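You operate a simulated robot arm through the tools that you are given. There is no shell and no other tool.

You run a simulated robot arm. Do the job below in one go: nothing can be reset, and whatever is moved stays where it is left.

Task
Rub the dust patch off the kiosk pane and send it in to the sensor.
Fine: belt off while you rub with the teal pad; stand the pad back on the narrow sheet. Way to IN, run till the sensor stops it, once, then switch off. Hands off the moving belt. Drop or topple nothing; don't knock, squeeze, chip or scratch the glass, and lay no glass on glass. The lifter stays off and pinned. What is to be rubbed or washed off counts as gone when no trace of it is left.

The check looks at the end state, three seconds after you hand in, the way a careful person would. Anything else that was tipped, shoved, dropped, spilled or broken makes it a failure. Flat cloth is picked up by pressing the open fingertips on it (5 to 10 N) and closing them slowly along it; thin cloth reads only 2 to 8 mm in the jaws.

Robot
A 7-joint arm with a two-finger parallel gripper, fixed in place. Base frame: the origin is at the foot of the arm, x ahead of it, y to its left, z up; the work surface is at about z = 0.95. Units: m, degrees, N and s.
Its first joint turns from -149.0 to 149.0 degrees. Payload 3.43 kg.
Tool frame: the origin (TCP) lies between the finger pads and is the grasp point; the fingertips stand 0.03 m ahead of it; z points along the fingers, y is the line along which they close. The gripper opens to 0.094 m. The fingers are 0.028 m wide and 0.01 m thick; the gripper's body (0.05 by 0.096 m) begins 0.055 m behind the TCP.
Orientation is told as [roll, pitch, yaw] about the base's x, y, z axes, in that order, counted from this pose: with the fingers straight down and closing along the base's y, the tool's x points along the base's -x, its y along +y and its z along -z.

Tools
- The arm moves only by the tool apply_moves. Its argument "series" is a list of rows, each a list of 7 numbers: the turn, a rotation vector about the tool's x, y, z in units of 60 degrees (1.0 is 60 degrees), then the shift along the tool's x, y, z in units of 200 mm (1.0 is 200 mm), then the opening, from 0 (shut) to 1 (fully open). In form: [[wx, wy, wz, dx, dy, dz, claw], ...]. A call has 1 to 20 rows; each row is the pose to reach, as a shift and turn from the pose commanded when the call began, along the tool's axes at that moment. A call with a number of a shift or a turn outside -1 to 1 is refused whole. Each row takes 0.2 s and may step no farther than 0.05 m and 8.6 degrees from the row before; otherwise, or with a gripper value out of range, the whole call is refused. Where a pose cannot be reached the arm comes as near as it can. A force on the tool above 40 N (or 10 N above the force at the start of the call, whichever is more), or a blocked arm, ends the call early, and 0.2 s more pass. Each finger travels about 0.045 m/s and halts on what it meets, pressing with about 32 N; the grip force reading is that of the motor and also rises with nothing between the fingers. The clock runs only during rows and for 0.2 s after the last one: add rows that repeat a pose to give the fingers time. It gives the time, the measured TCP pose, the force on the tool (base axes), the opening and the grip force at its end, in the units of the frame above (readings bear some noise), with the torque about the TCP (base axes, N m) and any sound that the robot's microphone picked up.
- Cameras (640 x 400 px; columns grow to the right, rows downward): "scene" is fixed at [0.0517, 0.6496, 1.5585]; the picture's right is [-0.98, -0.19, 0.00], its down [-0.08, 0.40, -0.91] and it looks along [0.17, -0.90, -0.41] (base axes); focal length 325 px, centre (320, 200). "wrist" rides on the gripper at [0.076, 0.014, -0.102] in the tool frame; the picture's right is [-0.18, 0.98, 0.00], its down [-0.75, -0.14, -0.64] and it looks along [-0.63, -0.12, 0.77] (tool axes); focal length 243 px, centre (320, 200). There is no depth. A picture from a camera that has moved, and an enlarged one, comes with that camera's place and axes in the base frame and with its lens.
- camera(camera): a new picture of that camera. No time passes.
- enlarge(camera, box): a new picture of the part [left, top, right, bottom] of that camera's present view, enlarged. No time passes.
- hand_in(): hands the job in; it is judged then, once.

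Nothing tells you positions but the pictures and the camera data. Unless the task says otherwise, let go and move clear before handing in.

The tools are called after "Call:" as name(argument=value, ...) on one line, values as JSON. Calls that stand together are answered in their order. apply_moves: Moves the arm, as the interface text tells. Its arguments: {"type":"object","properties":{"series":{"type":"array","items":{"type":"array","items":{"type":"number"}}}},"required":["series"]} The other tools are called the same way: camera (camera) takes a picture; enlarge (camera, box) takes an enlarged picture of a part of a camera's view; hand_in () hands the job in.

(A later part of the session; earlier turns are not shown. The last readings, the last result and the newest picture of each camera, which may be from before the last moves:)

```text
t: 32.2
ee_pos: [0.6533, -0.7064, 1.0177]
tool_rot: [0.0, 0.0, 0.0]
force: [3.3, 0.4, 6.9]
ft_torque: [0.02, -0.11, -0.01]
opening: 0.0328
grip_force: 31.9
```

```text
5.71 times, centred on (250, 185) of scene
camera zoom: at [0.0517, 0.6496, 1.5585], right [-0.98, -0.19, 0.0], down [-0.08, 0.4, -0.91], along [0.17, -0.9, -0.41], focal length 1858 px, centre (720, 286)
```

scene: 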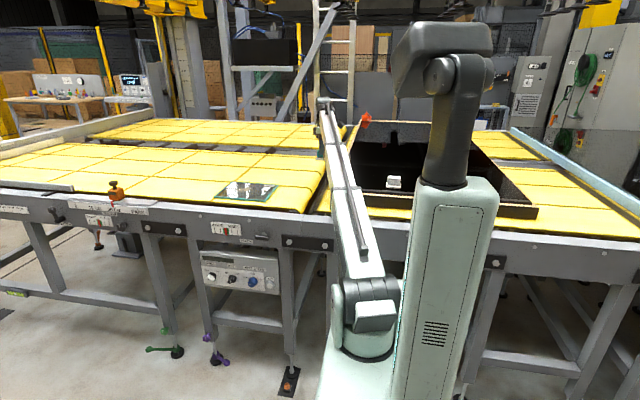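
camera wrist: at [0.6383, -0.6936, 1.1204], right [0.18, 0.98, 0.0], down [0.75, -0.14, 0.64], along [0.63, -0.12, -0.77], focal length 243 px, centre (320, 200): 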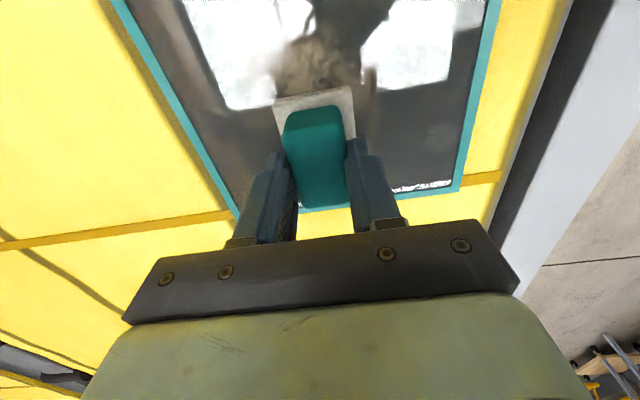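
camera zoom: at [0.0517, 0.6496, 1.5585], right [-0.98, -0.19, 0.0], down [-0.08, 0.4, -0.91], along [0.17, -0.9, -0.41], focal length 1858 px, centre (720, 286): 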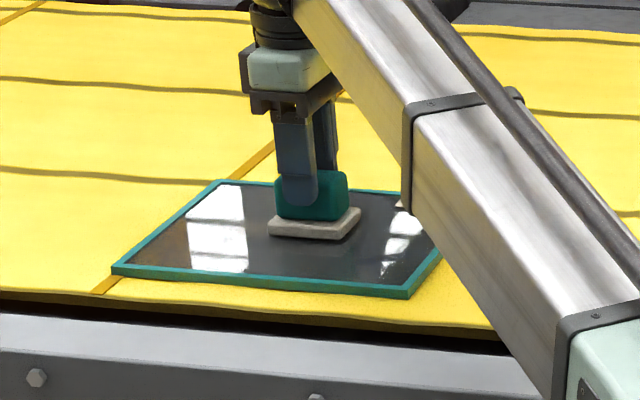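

About 7 N normal force, the pane is steady and the dust is thinning. I'll continue the raster over the +y half.

Call:
apply_moves(series=[[0, 0, 0, 0, 0.05, 0, 0.2], [0, 0, 0, 0, 0.1, 0, 0.2], [0, 0, 0, -0.06, 0.1, 0, 0.2], [0, 0, 0, -0.12, 0.1, 0, 0.2], [0, 0, 0, -0.18, 0.1, 0, 0.2], [0, 0, 0, -0.24, 0.1, 0, 0.2], [0, 0, 0, -0.3, 0.1, 0, 0.2], [0, 0, 0, -0.34, 0.1, 0, 0.2], [0, 0, 0, -0.34, 0.15, 0, 0.2], [0, 0, 0, -0.34, 0.19, 0, 0.2], [0, 0, 0, -0.28, 0.19, 0, 0.2], [0, 0, 0, -0.22, 0.19, 0, 0.2], [0, 0, 0, -0.16, 0.19, 0, 0.2], [0, 0, 0, -0.1, 0.19, 0, 0.2], [0, 0, 0, -0.04, 0.19, 0, 0.2], [0, 0, 0, 0, 0.19, 0, 0.2], [0, 0, 0, 0, 0.14, 0, 0.2], [0, 0, 0, 0, 0.08, 0, 0.2], [0, 0, 0, 0, 0.03, 0, 0.2], [0, 0, 0, 0, 0, 0, 0.2]])

Call:
enlarge(camera="scene", box=[200, 150, 300, 220])

```text
t: 36.4
ee_pos: [0.6536, -0.7087, 1.018]
tool_rot: [0.0, 0.0, 0.0]
force: [0.0, 0.8, 4.4]
ft_torque: [0.03, -0.03, 0.02]
opening: 0.0331
grip_force: 32.3
```

```text
5.71 times, centred on (250, 185) of scene
camera zoom: at [0.0517, 0.6496, 1.5585], right [-0.98, -0.19, 0.0], down [-0.08, 0.4, -0.91], along [0.17, -0.9, -0.41], focal length 1858 px, centre (720, 286)
```

zoom: 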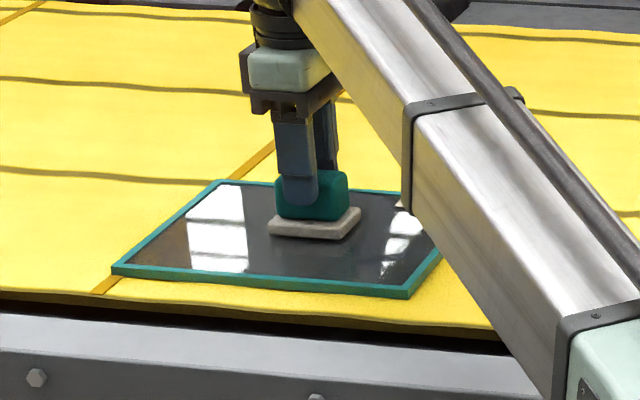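

The pane still hasn't moved. Now the raster over the −y half.

Call:
apply_moves(series=[[0, 0, 0, 0, -0.05, 0.001, 0.2], [0, 0, 0, 0, -0.1, 0.001, 0.2], [0, 0, 0, -0.06, -0.1, 0.001, 0.2], [0, 0, 0, -0.12, -0.1, 0.001, 0.2], [0, 0, 0, -0.18, -0.1, 0.001, 0.2], [0, 0, 0, -0.24, -0.1, 0.001, 0.2], [0, 0, 0, -0.3, -0.1, 0.001, 0.2], [0, 0, 0, -0.34, -0.1, 0.001, 0.2], [0, 0, 0, -0.34, -0.15, 0.001, 0.2], [0, 0, 0, -0.34, -0.19, 0.001, 0.2], [0, 0, 0, -0.28, -0.19, 0.001, 0.2], [0, 0, 0, -0.22, -0.19, 0.001, 0.2], [0, 0, 0, -0.16, -0.19, 0.001, 0.2], [0, 0, 0, -0.1, -0.19, 0.001, 0.2], [0, 0, 0, -0.04, -0.19, 0.001, 0.2], [0, 0, 0, 0, -0.19, 0.001, 0.2], [0, 0, 0, 0, -0.14, 0.001, 0.2], [0, 0, 0, 0, -0.08, 0.001, 0.2], [0, 0, 0, 0, -0.03, 0.001, 0.2], [0, 0, 0, 0, 0, 0.001, 0.2]])

Call:
apply_moves(series=[[0, 0, 0, -0.06, 0.0, 0, 0.2], [0, 0, 0, -0.12, 0.0, 0, 0.2], [0, 0, 0, -0.18, 0.0, 0, 0.2], [0, 0, 0, -0.24, 0.0, 0, 0.2], [0, 0, 0, -0.3, 0.0, 0, 0.2], [0, 0, 0, -0.34, 0.0, 0, 0.2], [0, 0, 0, -0.28, 0.0, 0, 0.2], [0, 0, 0, -0.22, 0.0, 0, 0.2], [0, 0, 0, -0.16, 0.0, 0, 0.2], [0, 0, 0, -0.1, 0.0, 0, 0.2], [0, 0, 0, -0.04, 0.0, 0, 0.2], [0, 0, 0, 0, 0.0, 0, 0.2]])

Call:
enlarge(camera="scene", box=[200, 150, 300, 220])

```text
t: 40.6
ee_pos: [0.653, -0.7055, 1.0172]
tool_rot: [0.0, 0.0, 0.0]
force: [-0.7, -2.6, 7.2]
ft_torque: [-0.16, -0.01, 0.02]
opening: 0.0329
grip_force: 31.9
```

```text
t: 43.2
ee_pos: [0.6535, -0.7064, 1.0164]
tool_rot: [0.0, 0.0, 0.1]
force: [0.1, 0.8, -0.3]
ft_torque: [0.01, 0.0, 0.0]
opening: 0.033
grip_force: 31.7
```

```text
5.71 times, centred on (250, 185) of scene
camera zoom: at [0.0517, 0.6496, 1.5585], right [-0.98, -0.19, 0.0], down [-0.08, 0.4, -0.91], along [0.17, -0.9, -0.41], focal length 1858 px, centre (720, 286)
```

zoom: 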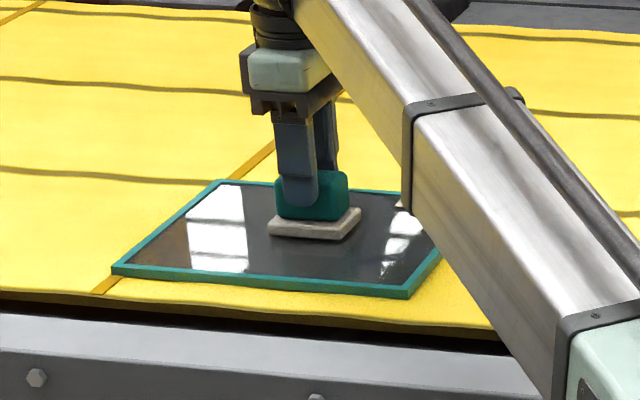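

The force has dropped to zero, so I'll lift straight off and inspect the patch from the earlier viewpoint.

Call:
apply_moves(series=[[0, 0, 0, 0, 0, -0.1, 0.2], [0, 0, 0, 0, 0, -0.3, 0.2], [0, 0, 0, 0, 0, -0.5, 0.2], [0, 0, 0, 0.15, 0.05, -0.65, 0.2], [0, 0, 0, 0.35, 0.05, -0.7, 0.2], [0, 0, 0, 0.55, 0.05, -0.75, 0.2], [0, 0, 0, 0.75, 0.05, -0.75, 0.2], [0, 0, 0, 0.75, 0.05, -0.75, 0.2]])

Call:
camera(camera="wrist")

Call:
enlarge(camera="scene", box=[200, 160, 300, 220])

```text
t: 45.0
ee_pos: [0.5038, -0.6972, 1.1672]
tool_rot: [0.0, 0.0, 0.0]
force: [0.5, -0.1, -1.6]
ft_torque: [-0.01, 0.05, -0.02]
opening: 0.0332
grip_force: 32.0
```

```text
taken
camera wrist: at [0.4283, -0.6843, 1.2688], right [0.18, 0.98, 0.0], down [0.75, -0.14, 0.64], along [0.63, -0.12, -0.77], focal length 243 px, centre (320, 200)
```

wrist: 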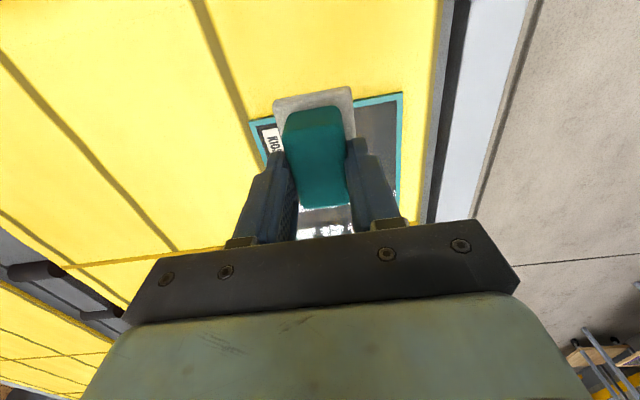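

```text
6.40 times, centred on (250, 190) of scene
camera zoom: at [0.0517, 0.6496, 1.5585], right [-0.98, -0.19, 0.0], down [-0.08, 0.4, -0.91], along [0.17, -0.9, -0.41], focal length 2081 px, centre (768, 264)
```

zoom: 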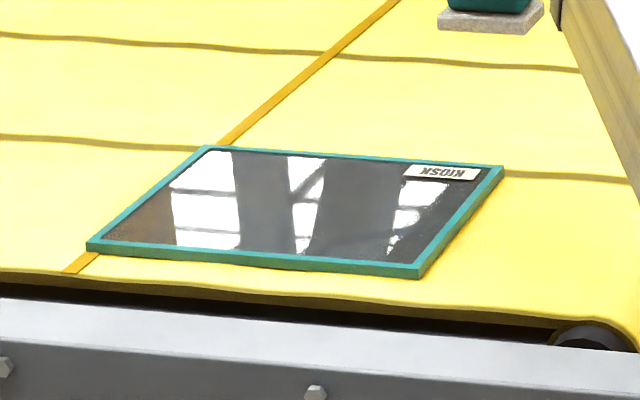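

From the fixed camera the patch looks gone, but reflections could hide traces. I'll shift sideways to see the pane with the wrist camera past the pad.

Call:
apply_moves(series=[[0, 0, 0, -0.1, -0.15, 0, 0.2], [0, 0, 0, -0.2, -0.3, 0, 0.2], [0, 0, 0, -0.3, -0.45, 0, 0.2], [0, 0, 0, -0.35, -0.55, 0, 0.2], [0, 0, 0, -0.35, -0.55, 0, 0.2]])

Call:
camera(camera="wrist")

Call:
enlarge(camera="wrist", box=[330, 30, 510, 230])

```text
t: 46.2
ee_pos: [0.5743, -0.8078, 1.1661]
tool_rot: [0.1, 0.0, 0.1]
force: [0.4, -0.9, 0.0]
ft_torque: [0.04, 0.02, 0.02]
opening: 0.0328
grip_force: 32.5
```

```text
taken
camera wrist: at [0.4987, -0.7944, 1.2686], right [0.18, 0.98, 0.0], down [0.75, -0.14, 0.64], along [0.63, -0.12, -0.77], focal length 243 px, centre (320, 200)
```

wrist: 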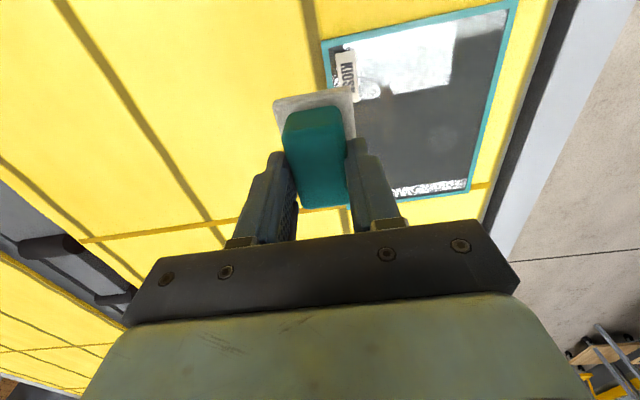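

```text
2.00 times, centred on (420, 130) of wrist
camera zoom: at [0.4987, -0.7944, 1.2686], right [0.18, 0.98, 0.0], down [0.75, -0.14, 0.64], along [0.63, -0.12, -0.77], focal length 485 px, centre (120, 340)
```

zoom: 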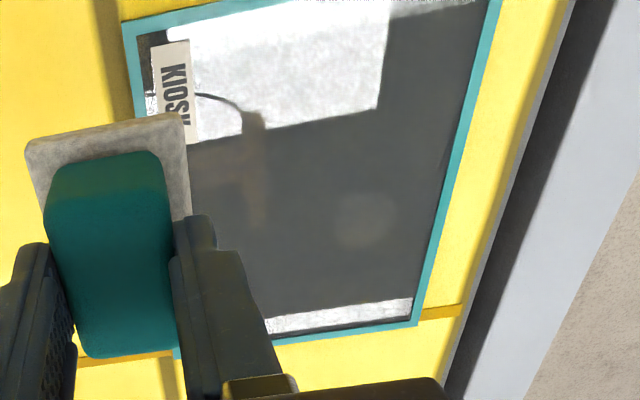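

The rubbed area looks clear. The faint glow at pixel (440, 138) keeps the same pixel in every view, so it's a ceiling reflection. I'll enlarge that region further and take another viewpoint to be sure.

Call:
enlarge(camera="wrist", box=[360, 90, 480, 200])

Call:
apply_moves(series=[[0, 0, 0, -0.05, 0.02, 0.15, 0.2], [0, 0, 0, -0.15, 0.02, 0.3, 0.2], [0, 0, 0, -0.25, 0.02, 0.3, 0.2], [0, 0, 0, -0.3, 0.02, 0.3, 0.2], [0, 0, 0, -0.3, 0.02, 0.3, 0.2]])

Call:
camera(camera="wrist")

Call:
enlarge(camera="wrist", box=[330, 20, 490, 180])

```text
3.64 times, centred on (420, 145) of wrist
camera zoom: at [0.4987, -0.7944, 1.2686], right [0.18, 0.98, 0.0], down [0.75, -0.14, 0.64], along [0.63, -0.12, -0.77], focal length 882 px, centre (-44, 400)
```

zoom: 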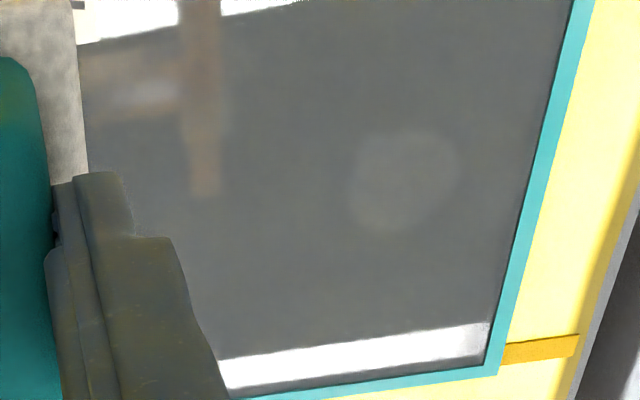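

```text
t: 47.4
ee_pos: [0.6349, -0.8035, 1.1068]
tool_rot: [0.0, 0.1, 0.0]
force: [-0.7, -0.6, -0.5]
ft_torque: [0.05, 0.04, 0.0]
opening: 0.0331
grip_force: 32.2
```

```text
taken
camera wrist: at [0.5588, -0.7894, 1.2093], right [0.18, 0.98, 0.0], down [0.75, -0.14, 0.64], along [0.63, -0.12, -0.77], focal length 243 px, centre (320, 200)
```

wrist: 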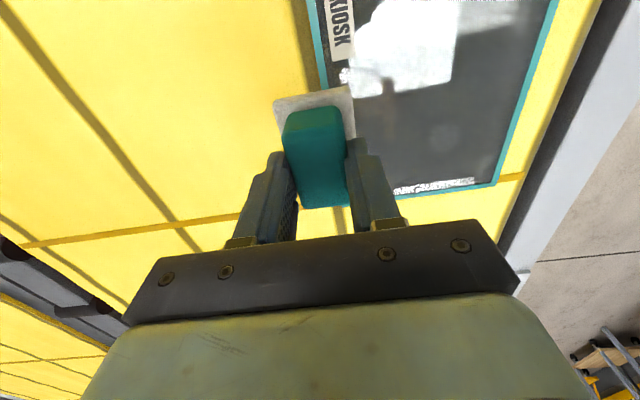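

```text
2.50 times, centred on (410, 100) of wrist
camera zoom: at [0.5588, -0.7894, 1.2093], right [0.18, 0.98, 0.0], down [0.75, -0.14, 0.64], along [0.63, -0.12, -0.77], focal length 606 px, centre (95, 450)
```

zoom: 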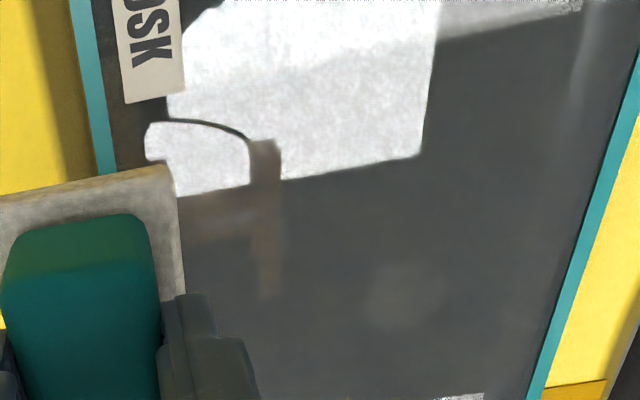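

The pane looks clean from this view too; the faint shapes stay fixed to the camera, so they're reflections. I'll carry the pad back toward its place at height.

Call:
apply_moves(series=[[0, 0, 0, 0.1, -0.03, -0.15, 0.2], [0, 0, 0, 0.25, -0.08, -0.2, 0.2], [0, 0, 0, 0.45, -0.13, -0.2, 0.2], [0, 0, 0, 0.65, -0.18, -0.2, 0.2], [0, 0, 0, 0.85, -0.23, -0.2, 0.2], [0, 0, 0, 0.95, -0.23, -0.2, 0.2]])

Call:
apply_moves(series=[[0, 0, 0, 0.2, 0.0, 0, 0.2], [0, 0, 0, 0.4, 0.03, 0, 0.2], [0, 0, 0, 0.6, 0.06, 0, 0.2], [0, 0, 0, 0.8, 0.12, 0, 0.2], [0, 0, 0, 1.0, 0.18, 0, 0.2]])

Call:
camera(camera="wrist")

Call:
enlarge(camera="scene", box=[200, 160, 300, 220])

```text
t: 48.8
ee_pos: [0.4446, -0.8483, 1.1469]
tool_rot: [0.0, 0.0, 0.0]
force: [-0.5, -0.1, -0.5]
ft_torque: [0.02, -0.02, -0.03]
opening: 0.0328
grip_force: 32.1
```

```text
t: 50.0
ee_pos: [0.2443, -0.8141, 1.1478]
tool_rot: [-0.1, -0.1, 0.2]
force: [0.0, -0.5, -0.4]
ft_torque: [0.03, 0.01, 0.01]
opening: 0.033
grip_force: 31.9
```

```text
taken
camera wrist: at [0.1688, -0.8006, 1.2492], right [0.18, 0.98, 0.0], down [0.75, -0.14, 0.64], along [0.63, -0.12, -0.77], focal length 243 px, centre (320, 200)
```

wrist: 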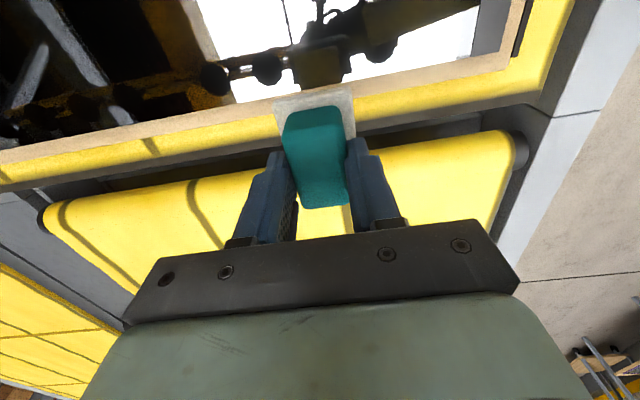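

```text
6.40 times, centred on (250, 190) of scene
camera zoom: at [0.0517, 0.6496, 1.5585], right [-0.98, -0.19, 0.0], down [-0.08, 0.4, -0.91], along [0.17, -0.9, -0.41], focal length 2081 px, centre (768, 264)
```

zoom: 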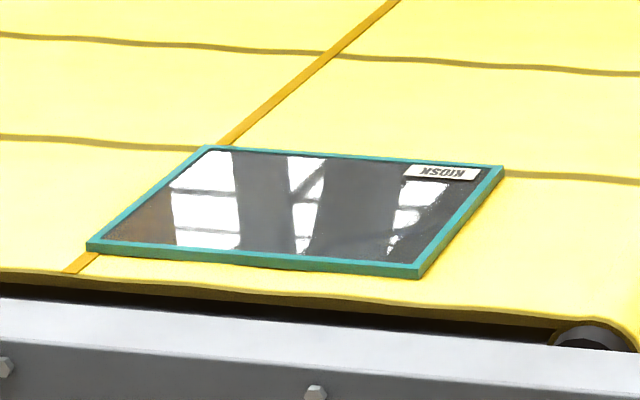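

The pane looks clean in the fixed view. I'll zoom once more on it, and look at the crate from overhead for sheet edges before placing the pad.

Call:
enlarge(camera="scene", box=[225, 178, 280, 208])

Call:
apply_moves(series=[[0, 0, 0, 0.2, 0.05, 0, 0.2], [0, 0, 0, 0.4, 0.1, 0.03, 0.2], [0, 0, 0, 0.6, 0.15, 0.05, 0.2], [0, 0, 0, 0.8, 0.2, 0.06, 0.2], [0, 0, 0, 1.0, 0.2, 0.06, 0.2]])

Call:
camera(camera="wrist")

Call:
camera(camera="scene")

```text
11.64 times, centred on (252, 193) of scene
camera zoom: at [0.0517, 0.6496, 1.5585], right [-0.98, -0.19, 0.0], down [-0.08, 0.4, -0.91], along [0.17, -0.9, -0.41], focal length 3784 px, centre (1106, 282)
```

zoom: 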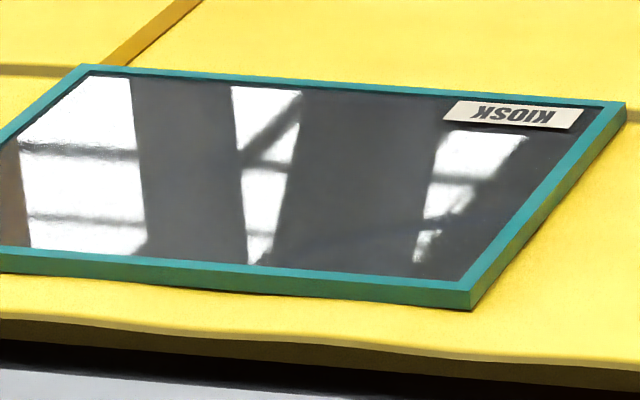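

```text
t: 51.2
ee_pos: [0.0435, -0.7743, 1.1351]
tool_rot: [0.0, 0.0, 0.0]
force: [0.3, 0.5, -0.7]
ft_torque: [-0.02, -0.01, 0.01]
opening: 0.0329
grip_force: 32.6
```

```text
taken
camera wrist: at [-0.0314, -0.76, 1.2375], right [0.18, 0.98, 0.0], down [0.75, -0.14, 0.64], along [0.63, -0.12, -0.77], focal length 243 px, centre (320, 200)
```

wrist: 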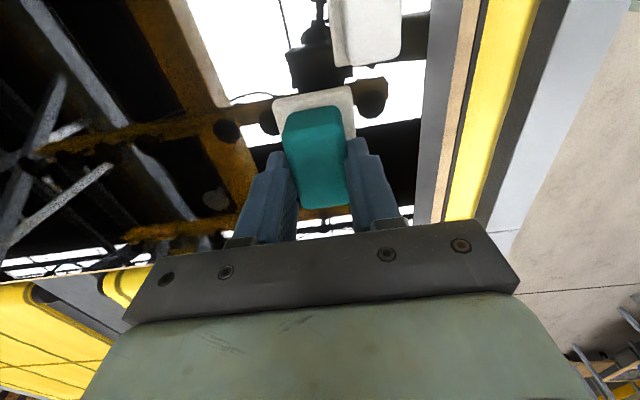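

```text
taken
```

scene: 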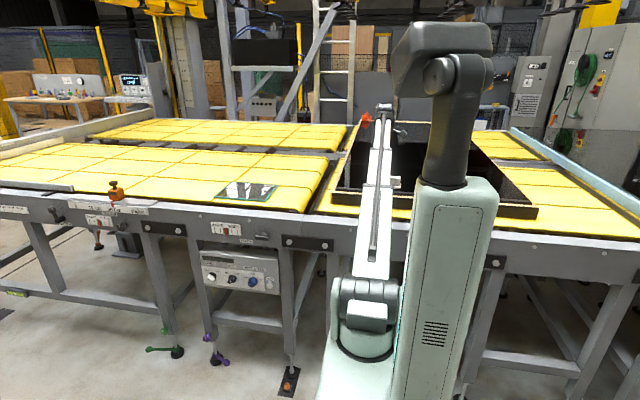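

The original standing spot at (0.129, −0.730) is on the glossy sheet, clear of the white pad. I'll move above it and descend carefully.

Call:
apply_moves(series=[[0, 0, 0, -0.15, 0.07, 0, 0.2], [0, 0, 0, -0.3, 0.15, 0.03, 0.2], [0, 0, 0, -0.4275, 0.2215, 0.06, 0.2], [0, 0, 0, -0.4275, 0.2215, 0.1, 0.2], [0, 0, 0, -0.4275, 0.2215, 0.15, 0.2], [0, 0, 0, -0.4275, 0.2215, 0.2, 0.2], [0, 0, 0, -0.4275, 0.2215, 0.25, 0.2], [0, 0, 0, -0.4275, 0.2215, 0.25, 0.2]])

Call:
camera(camera="wrist")

```text
t: 53.0
ee_pos: [0.1302, -0.7299, 1.0854]
tool_rot: [-0.1, 0.0, -0.1]
force: [-0.4, -0.4, 0.4]
ft_torque: [-0.01, -0.01, -0.02]
opening: 0.0329
grip_force: 31.9
```

```text
taken
camera wrist: at [0.054, -0.7155, 1.1871], right [0.18, 0.98, 0.0], down [0.75, -0.14, 0.64], along [0.63, -0.12, -0.77], focal length 243 px, centre (320, 200)
```

wrist: 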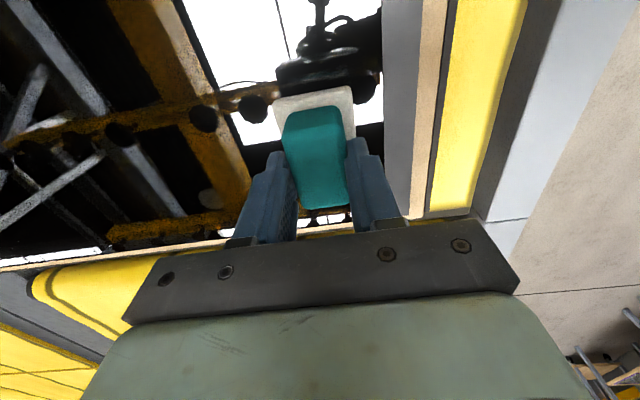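

I'm 1 cm above the standing height now. I'll lower in small steps and watch for light contact.

Call:
apply_moves(series=[[0, 0, 0, 0, 0, 0.01, 0.2], [0, 0, 0, 0, 0, 0.02, 0.2], [0, 0, 0, 0, 0, 0.03, 0.2], [0, 0, 0, 0, 0, 0.04, 0.2], [0, 0, 0, 0, 0, 0.04, 0.2]])

Call:
apply_moves(series=[[0, 0, 0, 0, 0, 0.003, 0.2], [0, 0, 0, 0, 0, 0.005, 0.2], [0, 0, 0, 0, 0, 0.005, 0.2]])

Call:
apply_moves(series=[[0, 0, 0, 0, 0, 0.003, 0.2], [0, 0, 0, 0, 0, 0.003, 0.2]])

```text
t: 54.2
ee_pos: [0.1297, -0.7289, 1.0782]
tool_rot: [0.0, 0.1, 0.0]
force: [0.0, -0.1, -0.1]
ft_torque: [-0.03, -0.02, 0.0]
opening: 0.0331
grip_force: 32.1
```

```text
t: 55.0
ee_pos: [0.1285, -0.729, 1.0755]
tool_rot: [0.0, -0.1, 0.0]
force: [0.4, -0.3, -1.3]
ft_torque: [0.01, -0.01, 0.01]
opening: 0.033
grip_force: 32.2
```

```text
t: 55.6
ee_pos: [0.1309, -0.7291, 1.0756]
tool_rot: [0.0, 0.0, 0.0]
force: [-0.2, 0.4, -0.5]
ft_torque: [-0.01, 0.0, -0.01]
opening: 0.0331
grip_force: 31.8
```

Still no contact. I'll continue with sub-millimetre steps.

Call:
apply_moves(series=[[0, 0, 0, 0, 0, 0.0025, 0.2], [0, 0, 0, 0, 0, 0.0025, 0.2]])

Call:
apply_moves(series=[[0, 0, 0, 0, 0, 0.0025, 0.2], [0, 0, 0, 0, 0, 0.0025, 0.2]])

```text
t: 56.2
ee_pos: [0.1292, -0.7285, 1.0741]
tool_rot: [0.0, 0.1, -0.1]
force: [0.2, 0.5, -0.9]
ft_torque: [-0.01, 0.01, 0.02]
opening: 0.0329
grip_force: 32.1
```

```text
t: 56.8
ee_pos: [0.13, -0.7291, 1.0746]
tool_rot: [0.1, 0.0, 0.0]
force: [0.6, -0.8, 0.0]
ft_torque: [-0.01, -0.06, -0.01]
opening: 0.0328
grip_force: 31.8
```

Call:
apply_moves(series=[[0, 0, 0, 0, 0, 0.002, 0.2], [0, 0, 0, 0, 0, 0.002, 0.2]])

Call:
enlarge(camera="scene", box=[330, 150, 420, 205])

Call:
enlarge(camera="wrist", box=[240, 50, 400, 220])

```text
t: 57.4
ee_pos: [0.1297, -0.7289, 1.0744]
tool_rot: [0.0, 0.0, 0.0]
force: [1.8, 1.3, 7.0]
ft_torque: [0.05, -0.04, -0.02]
opening: 0.033
grip_force: 31.6
```

```text
7.11 times, centred on (375, 178) of scene
camera zoom: at [0.0517, 0.6496, 1.5585], right [-0.98, -0.19, 0.0], down [-0.08, 0.4, -0.91], along [0.17, -0.9, -0.41], focal length 2312 px, centre (-71, 360)
```

zoom: 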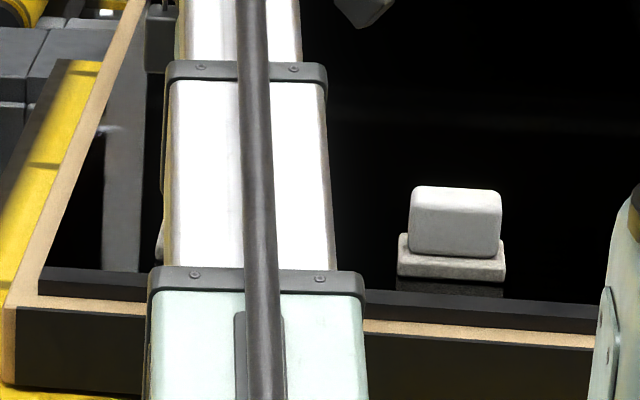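

```text
2.35 times, centred on (320, 135) of wrist
camera zoom: at [0.0541, -0.7156, 1.1763], right [0.18, 0.98, 0.0], down [0.75, -0.14, 0.64], along [0.63, -0.12, -0.77], focal length 571 px, centre (320, 353)
```

zoom: 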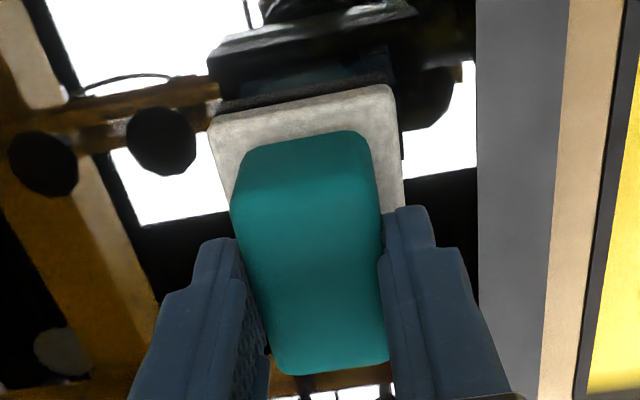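

The pad stands with light contact of 7 N. I'll relieve the pressure a hair and open the fingers.

Call:
apply_moves(series=[[0, 0, 0, 0, 0, -0.0015, 0.2], [0, 0, 0, 0, 0, -0.0015, 0.4], [0, 0, 0, 0, 0, -0.0015, 0.55], [0, 0, 0, 0, 0, -0.0015, 0.7], [0, 0, 0, 0, 0, -0.0015, 0.85], [0, 0, 0, 0, 0, -0.0015, 1], [0, 0, 0, 0, 0, -0.0015, 1], [0, 0, 0, 0, 0, -0.0015, 1]])

Call:
camera(camera="wrist")

```text
t: 59.2
ee_pos: [0.1299, -0.7284, 1.0741]
tool_rot: [0.0, 0.0, 0.0]
force: [0.7, 0.0, 0.1]
ft_torque: [0.01, 0.01, -0.02]
opening: 0.094
grip_force: 0.1
```

```text
taken
camera wrist: at [0.054, -0.7156, 1.1761], right [0.18, 0.98, 0.0], down [0.75, -0.14, 0.64], along [0.63, -0.12, -0.77], focal length 243 px, centre (320, 200)
```

wrist: 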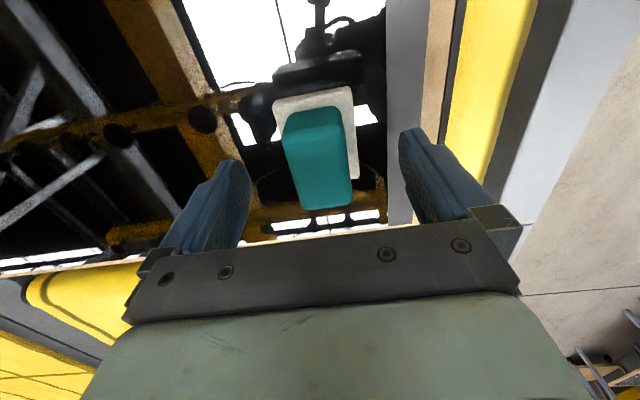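

The pad is released and standing where it was. I'll rise straight up, then move off toward the pane to inspect it again with the fingers open.

Call:
apply_moves(series=[[0, 0, 0, 0, 0, -0.08, 1], [0, 0, 0, 0, 0, -0.16, 1], [0, 0, 0, 0, 0, -0.25, 1], [0, 0, 0, -0.1, -0.15, -0.28, 1], [0, 0, 0, -0.25, -0.3, -0.3, 1], [0, 0, 0, -0.4, -0.45, -0.32, 1], [0, 0, 0, -0.6, -0.5, -0.34, 1], [0, 0, 0, -0.8, -0.55, -0.36, 1], [0, 0, 0, -1.0, -0.55, -0.36, 1]])

Call:
apply_moves(series=[[0, 0, 0, -0.2, 0.05, 0, 1], [0, 0, 0, -0.4, 0.15, -0.02, 1], [0, 0, 0, -0.6, 0.25, -0.04, 1], [0, 0, 0, -0.8, 0.35, -0.06, 1], [0, 0, 0, -1.0, 0.45, -0.08, 1]])

Call:
enlarge(camera="scene", box=[330, 110, 450, 210])

Call:
camera(camera="wrist")

```text
t: 61.2
ee_pos: [0.3286, -0.8403, 1.1455]
tool_rot: [0.0, 0.0, -0.1]
force: [-0.1, -0.1, -0.4]
ft_torque: [-0.02, -0.02, 0.01]
opening: 0.0939
grip_force: 0.1
```

```text
t: 62.4
ee_pos: [0.5294, -0.7482, 1.1624]
tool_rot: [0.0, -0.1, -0.1]
force: [-0.3, -0.1, -0.5]
ft_torque: [-0.03, -0.03, -0.02]
opening: 0.094
grip_force: 0.0
```

```text
4.00 times, centred on (390, 160) of scene
camera zoom: at [0.0517, 0.6496, 1.5585], right [-0.98, -0.19, 0.0], down [-0.08, 0.4, -0.91], along [0.17, -0.9, -0.41], focal length 1301 px, centre (40, 360)
```

zoom: 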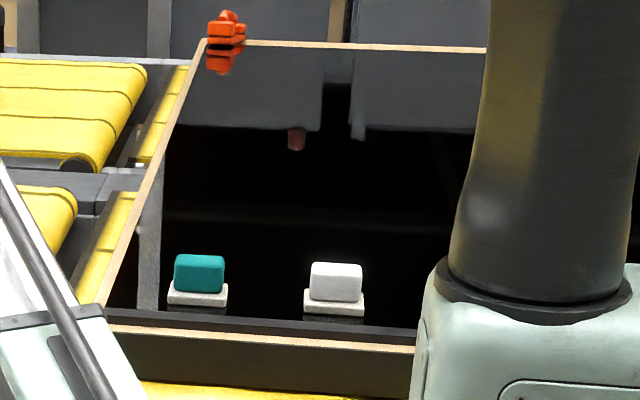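

```text
taken
camera wrist: at [0.4542, -0.7351, 1.265], right [0.19, 0.98, 0.0], down [0.75, -0.14, 0.64], along [0.63, -0.12, -0.77], focal length 243 px, centre (320, 200)
```

wrist: 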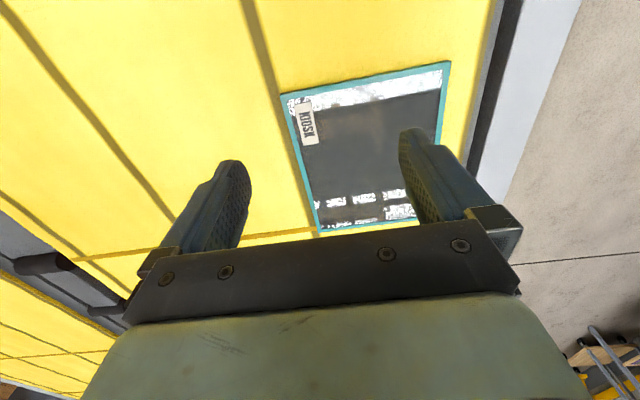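

The teal pad stands beside the white one as at the start. I'll compare the pane from the same viewpoint where I first saw the dust.

Call:
apply_moves(series=[[0, 0, 0, -0.04, 0.13, -0.02, 1], [0, 0, 0, -0.083, 0.265, -0.02, 1], [0, 0, 0, -0.083, 0.265, -0.02, 1]])

Call:
enlarge(camera="wrist", box=[220, 40, 420, 240])

Call:
enlarge(camera="wrist", box=[270, 120, 390, 220])

```text
t: 63.2
ee_pos: [0.5466, -0.696, 1.1656]
tool_rot: [0.0, 0.0, 0.0]
force: [0.3, 0.3, -1.4]
ft_torque: [0.0, 0.01, 0.0]
opening: 0.0937
grip_force: 0.0
```

```text
2.00 times, centred on (320, 140) of wrist
camera zoom: at [0.4705, -0.6823, 1.2685], right [0.18, 0.98, 0.0], down [0.75, -0.14, 0.64], along [0.63, -0.12, -0.77], focal length 485 px, centre (320, 320)
```

zoom: 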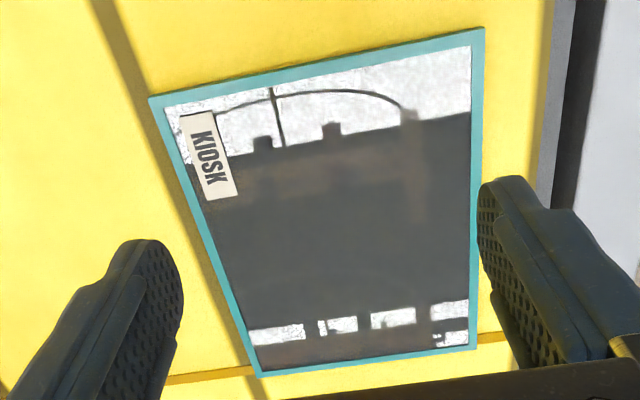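

```text
4.00 times, centred on (330, 170) of wrist
camera zoom: at [0.4705, -0.6823, 1.2685], right [0.18, 0.98, 0.0], down [0.75, -0.14, 0.64], along [0.63, -0.12, -0.77], focal length 970 px, centre (280, 320)
```

zoom: 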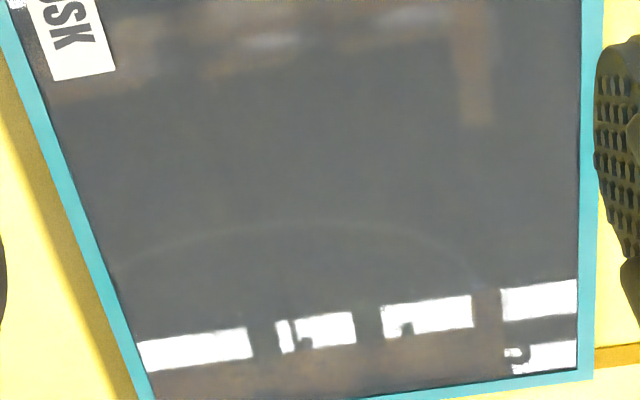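

The dust is gone without a trace; the view matches the earlier one apart from the missing patch. Next are the switches, so I'll bring the arm to the front side of the frame, staying high, and see how far the tool can be turned toward the panel.

Call:
apply_moves(series=[[0, 0, 0, -0.05, 0.15, 0.05, 1], [0, 0, 0, -0.1, 0.3, 0.1, 1], [0, 0, 0, -0.15, 0.45, 0.15, 1], [0, 0, 0, -0.2, 0.6, 0.2, 1], [0, 0, 0, -0.25, 0.75, 0.25, 1], [0, 0, 0, -0.3, 0.9, 0.3, 1], [0, 0, 0, -0.35, 1.0, 0.35, 1]])

Call:
camera(camera="wrist")

Call:
camera(camera="scene")

```text
t: 64.8
ee_pos: [0.6164, -0.4957, 1.096]
tool_rot: [0.0, -0.1, 0.0]
force: [0.9, -0.7, 0.0]
ft_torque: [0.01, 0.0, -0.01]
opening: 0.094
grip_force: 0.1
```

```text
taken
camera wrist: at [0.5413, -0.4825, 1.1982], right [0.18, 0.98, 0.0], down [0.75, -0.14, 0.64], along [0.63, -0.12, -0.77], focal length 243 px, centre (320, 200)
```

wrist: 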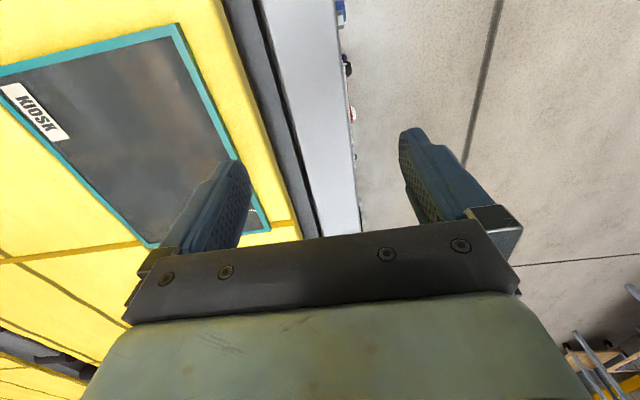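

```text
taken
```

scene: 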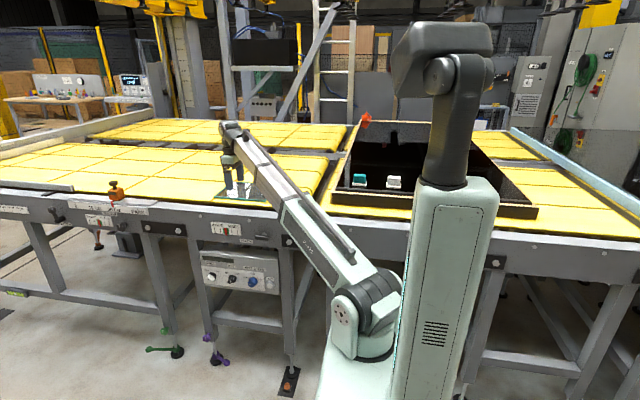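

From above I can see the knobs just peeking out past the frame's front edge. I'll enlarge this for triangulation.

Call:
enlarge(camera="wrist", box=[260, 0, 420, 240])

Call:
enlarge(camera="wrist", box=[310, 0, 390, 130])

```text
1.67 times, centred on (340, 120) of wrist
camera zoom: at [0.5413, -0.4825, 1.1982], right [0.18, 0.98, 0.0], down [0.75, -0.14, 0.64], along [0.63, -0.12, -0.77], focal length 404 px, centre (287, 333)
```

zoom: 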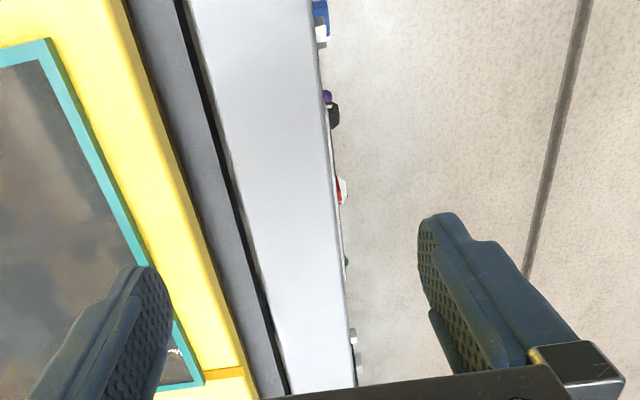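

```text
3.08 times, centred on (350, 65) of wrist
camera zoom: at [0.5413, -0.4825, 1.1982], right [0.18, 0.98, 0.0], down [0.75, -0.14, 0.64], along [0.63, -0.12, -0.77], focal length 746 px, centre (228, 615)
```

zoom: 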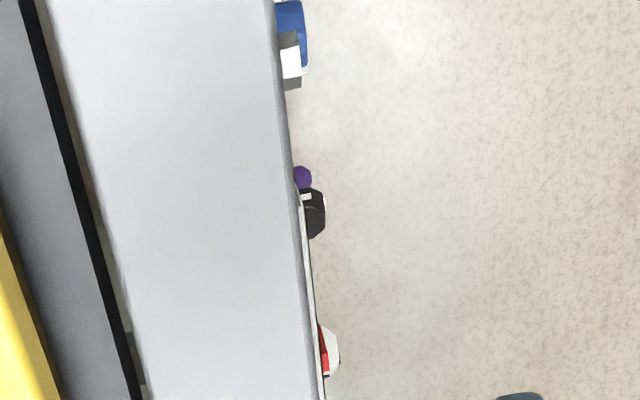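

Triangulating gives the BELT knob tip at about (0.756, −0.44, 0.64) and WAY at about (0.665, −0.44, 0.64), with the frame's front at y≈−0.47. I'll back off to the robot's side, then turn the tool horizontal toward −y with the camera on top.

Call:
apply_moves(series=[[0, 0, 0, 0, 0.2, 0.05, 1], [0, 0, 0, 0, 0.4, 0.1, 1], [0, 0, 0, 0, 0.6, 0.2, 1], [0, 0, 0, 0, 0.7, 0.3, 1], [0, 0, 0, 0, 0.8, 0.35, 1]])

Call:
apply_moves(series=[[0.07, 0.07, -0.07, 0, 0, 0, 1], [0.14, 0.14, -0.14, 0, 0, 0, 1], [0.21, 0.21, -0.21, 0, 0, 0, 1], [0.28, 0.28, -0.28, 0, 0, 0, 1], [0.35, 0.35, -0.35, 0, 0, 0, 1], [0.42, 0.42, -0.42, 0, 0, 0, 1], [0.49, 0.49, -0.49, 0, 0, 0, 1], [0.577, 0.577, -0.577, 0, 0, 0, 1]])

Call:
camera(camera="wrist")

Call:
camera(camera="scene")

```text
t: 66.0
ee_pos: [0.6163, -0.3358, 1.0253]
tool_rot: [0.1, -0.1, 0.1]
force: [0.0, 0.5, -0.5]
ft_torque: [-0.04, 0.02, -0.01]
opening: 0.0942
grip_force: 0.1
```

```text
refused: row 8 steps farther than a row can; nothing moved
```

```text
taken
camera wrist: at [0.5406, -0.3222, 1.1284], right [0.18, 0.98, 0.0], down [0.75, -0.14, 0.64], along [0.63, -0.12, -0.77], focal length 243 px, centre (320, 200)
```

wrist: 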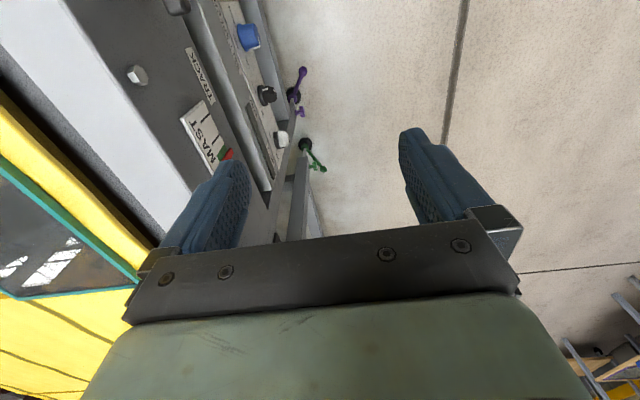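

```text
taken
```

scene: 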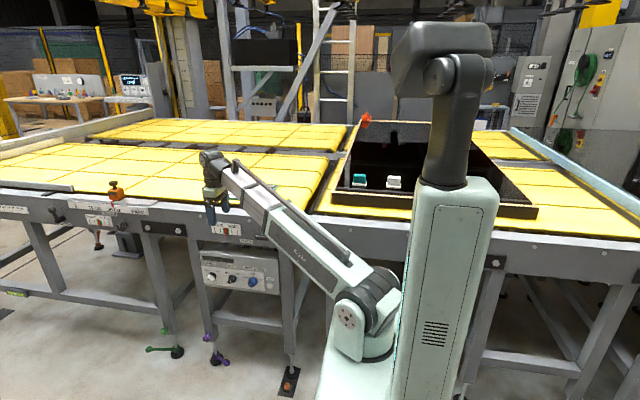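

This view shows the panel's knobs clearly. I'll enlarge to refine their positions.

Call:
enlarge(camera="wrist", box=[200, 0, 320, 200])

Call:
enlarge(camera="wrist", box=[230, 60, 310, 160])

```text
2.00 times, centred on (260, 100) of wrist
camera zoom: at [0.5406, -0.3222, 1.1284], right [0.18, 0.98, 0.0], down [0.75, -0.14, 0.64], along [0.63, -0.12, -0.77], focal length 485 px, centre (440, 400)
```

zoom: 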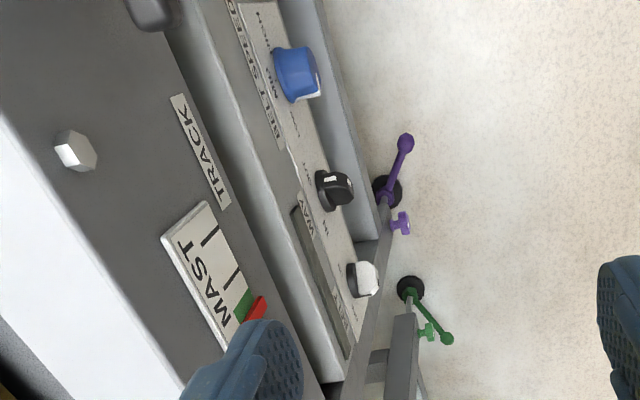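

```text
4.00 times, centred on (270, 110) of wrist
camera zoom: at [0.5406, -0.3222, 1.1284], right [0.18, 0.98, 0.0], down [0.75, -0.14, 0.64], along [0.63, -0.12, -0.77], focal length 970 px, centre (520, 560)
```

zoom: 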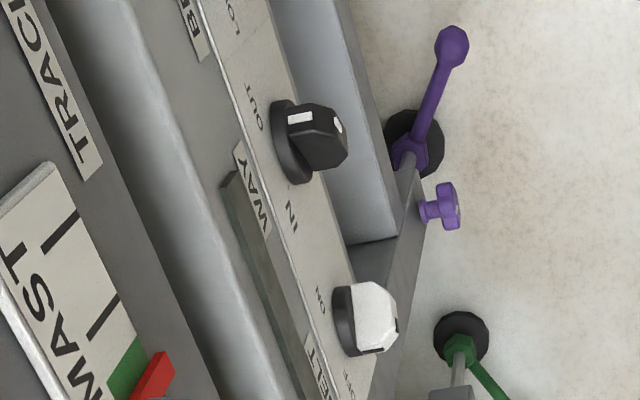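

WAY is clearly at OUT and BELT at OFF, with knob centres at about (0.664, −0.456, 0.638) and (0.757, −0.459, 0.640). Now I'll rotate the tool toward the panel in even steps.

Call:
apply_moves(series=[[0.0721, 0.0721, -0.0721, 0, 0, 0, 1], [0.1443, 0.1443, -0.1443, 0, 0, 0, 1], [0.2164, 0.2164, -0.2164, 0, 0, 0, 1], [0.2885, 0.2885, -0.2885, 0, 0, 0, 1], [0.3606, 0.3606, -0.3606, 0, 0, 0, 1], [0.4328, 0.4328, -0.4328, 0, 0, 0, 1], [0.5049, 0.5049, -0.5049, 0, 0, 0, 1], [0.577, 0.577, -0.577, 0, 0, 0, 1], [0.577, 0.577, -0.577, 0, 0, 0, 1]])

Call:
camera(camera="scene")

Call:
camera(camera="wrist")

```text
t: 68.0
ee_pos: [0.6161, -0.3365, 1.0266]
tool_rot: [-26.6, 41.9, 26.5]
force: [-0.1, 0.5, 0.0]
ft_torque: [0.03, -0.01, 0.02]
opening: 0.0943
grip_force: 0.0
```

```text
taken
```

scene: 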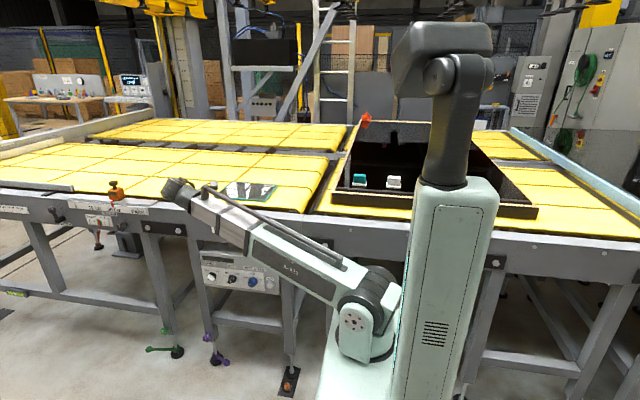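

```text
taken
camera wrist: at [0.5908, -0.2844, 1.1403], right [-0.53, 0.72, -0.45], down [0.81, 0.59, -0.03], along [0.24, -0.38, -0.89], focal length 243 px, centre (320, 200)
```

wrist: 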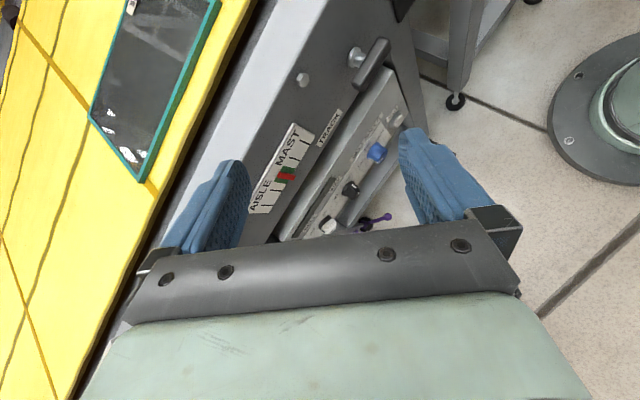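

The rotation works as expected. I'll complete the second 60 degrees.

Call:
apply_moves(series=[[0.0721, 0.0721, -0.0721, 0, 0, 0, 1], [0.1443, 0.1443, -0.1443, 0, 0, 0, 1], [0.2164, 0.2164, -0.2164, 0, 0, 0, 1], [0.2885, 0.2885, -0.2885, 0, 0, 0, 1], [0.3606, 0.3606, -0.3606, 0, 0, 0, 1], [0.4328, 0.4328, -0.4328, 0, 0, 0, 1], [0.5049, 0.5049, -0.5049, 0, 0, 0, 1], [0.577, 0.577, -0.577, 0, 0, 0, 1], [0.577, 0.577, -0.577, 0, 0, 0, 1]])

Call:
camera(camera="scene")

Call:
camera(camera="wrist")

```text
t: 70.0
ee_pos: [0.6171, -0.3359, 1.026]
tool_rot: [103.8, 90.0, -166.1]
force: [0.1, 0.0, 0.4]
ft_torque: [-0.02, 0.02, 0.03]
opening: 0.0938
grip_force: 0.1
```

```text
taken
```

scene: 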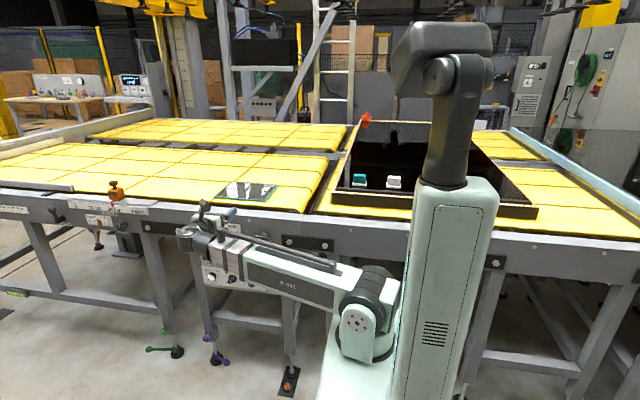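

```text
taken
camera wrist: at [0.6025, -0.234, 1.1021], right [-0.98, 0.0, -0.18], down [0.14, 0.64, -0.75], along [0.12, -0.77, -0.63], focal length 243 px, centre (320, 200)
```

wrist: 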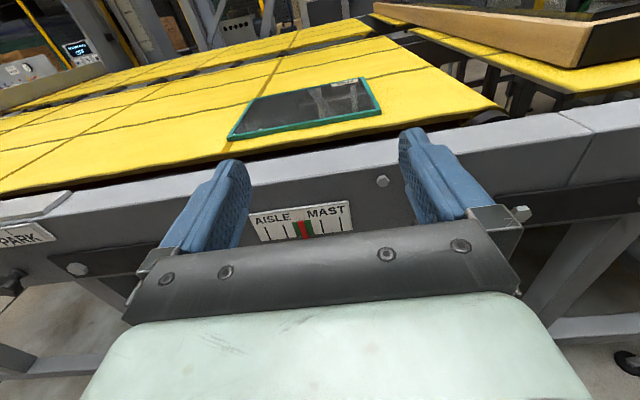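

The tool now points at the panel with the camera on top. I'll descend in front of the frame, keeping clear of it, to bring the panel into view.

Call:
apply_moves(series=[[0, 0, 0, -0.1, -0.04, -0.1, 1], [0, 0, 0, -0.25, -0.08, -0.2, 1], [0, 0, 0, -0.45, -0.12, -0.2, 1], [0, 0, 0, -0.65, -0.16, -0.2, 1], [0, 0, 0, -0.85, -0.2, -0.2, 1], [0, 0, 0, -1.0, -0.235, -0.2, 1], [0, 0, 0, -1.0, -0.235, -0.2, 1]])

Call:
camera(camera="scene")

Call:
camera(camera="wrist")

```text
t: 71.6
ee_pos: [0.6631, -0.2958, 0.8265]
tool_rot: [-50.8, 89.9, 39.2]
force: [-0.1, -1.3, -0.9]
ft_torque: [-0.01, 0.0, 0.01]
opening: 0.0939
grip_force: 0.1
```

```text
taken
```

scene: 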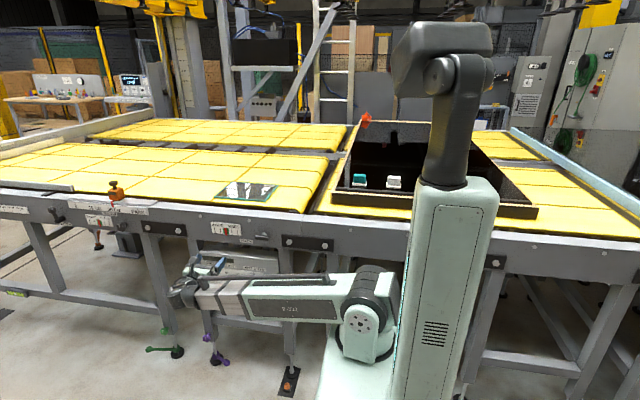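

```text
taken
camera wrist: at [0.6497, -0.1943, 0.9018], right [-0.98, 0.0, -0.19], down [0.14, 0.64, -0.75], along [0.12, -0.77, -0.63], focal length 243 px, centre (320, 200)
```

wrist: 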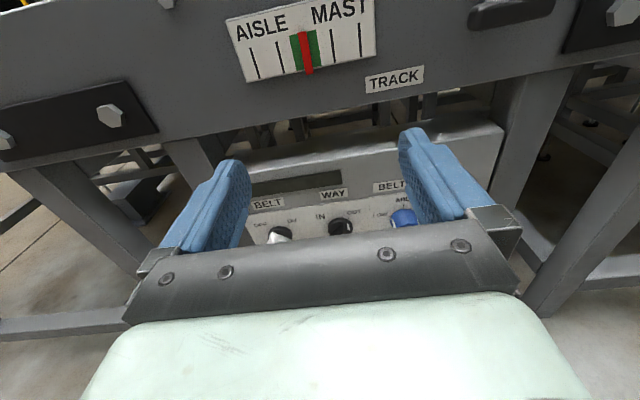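

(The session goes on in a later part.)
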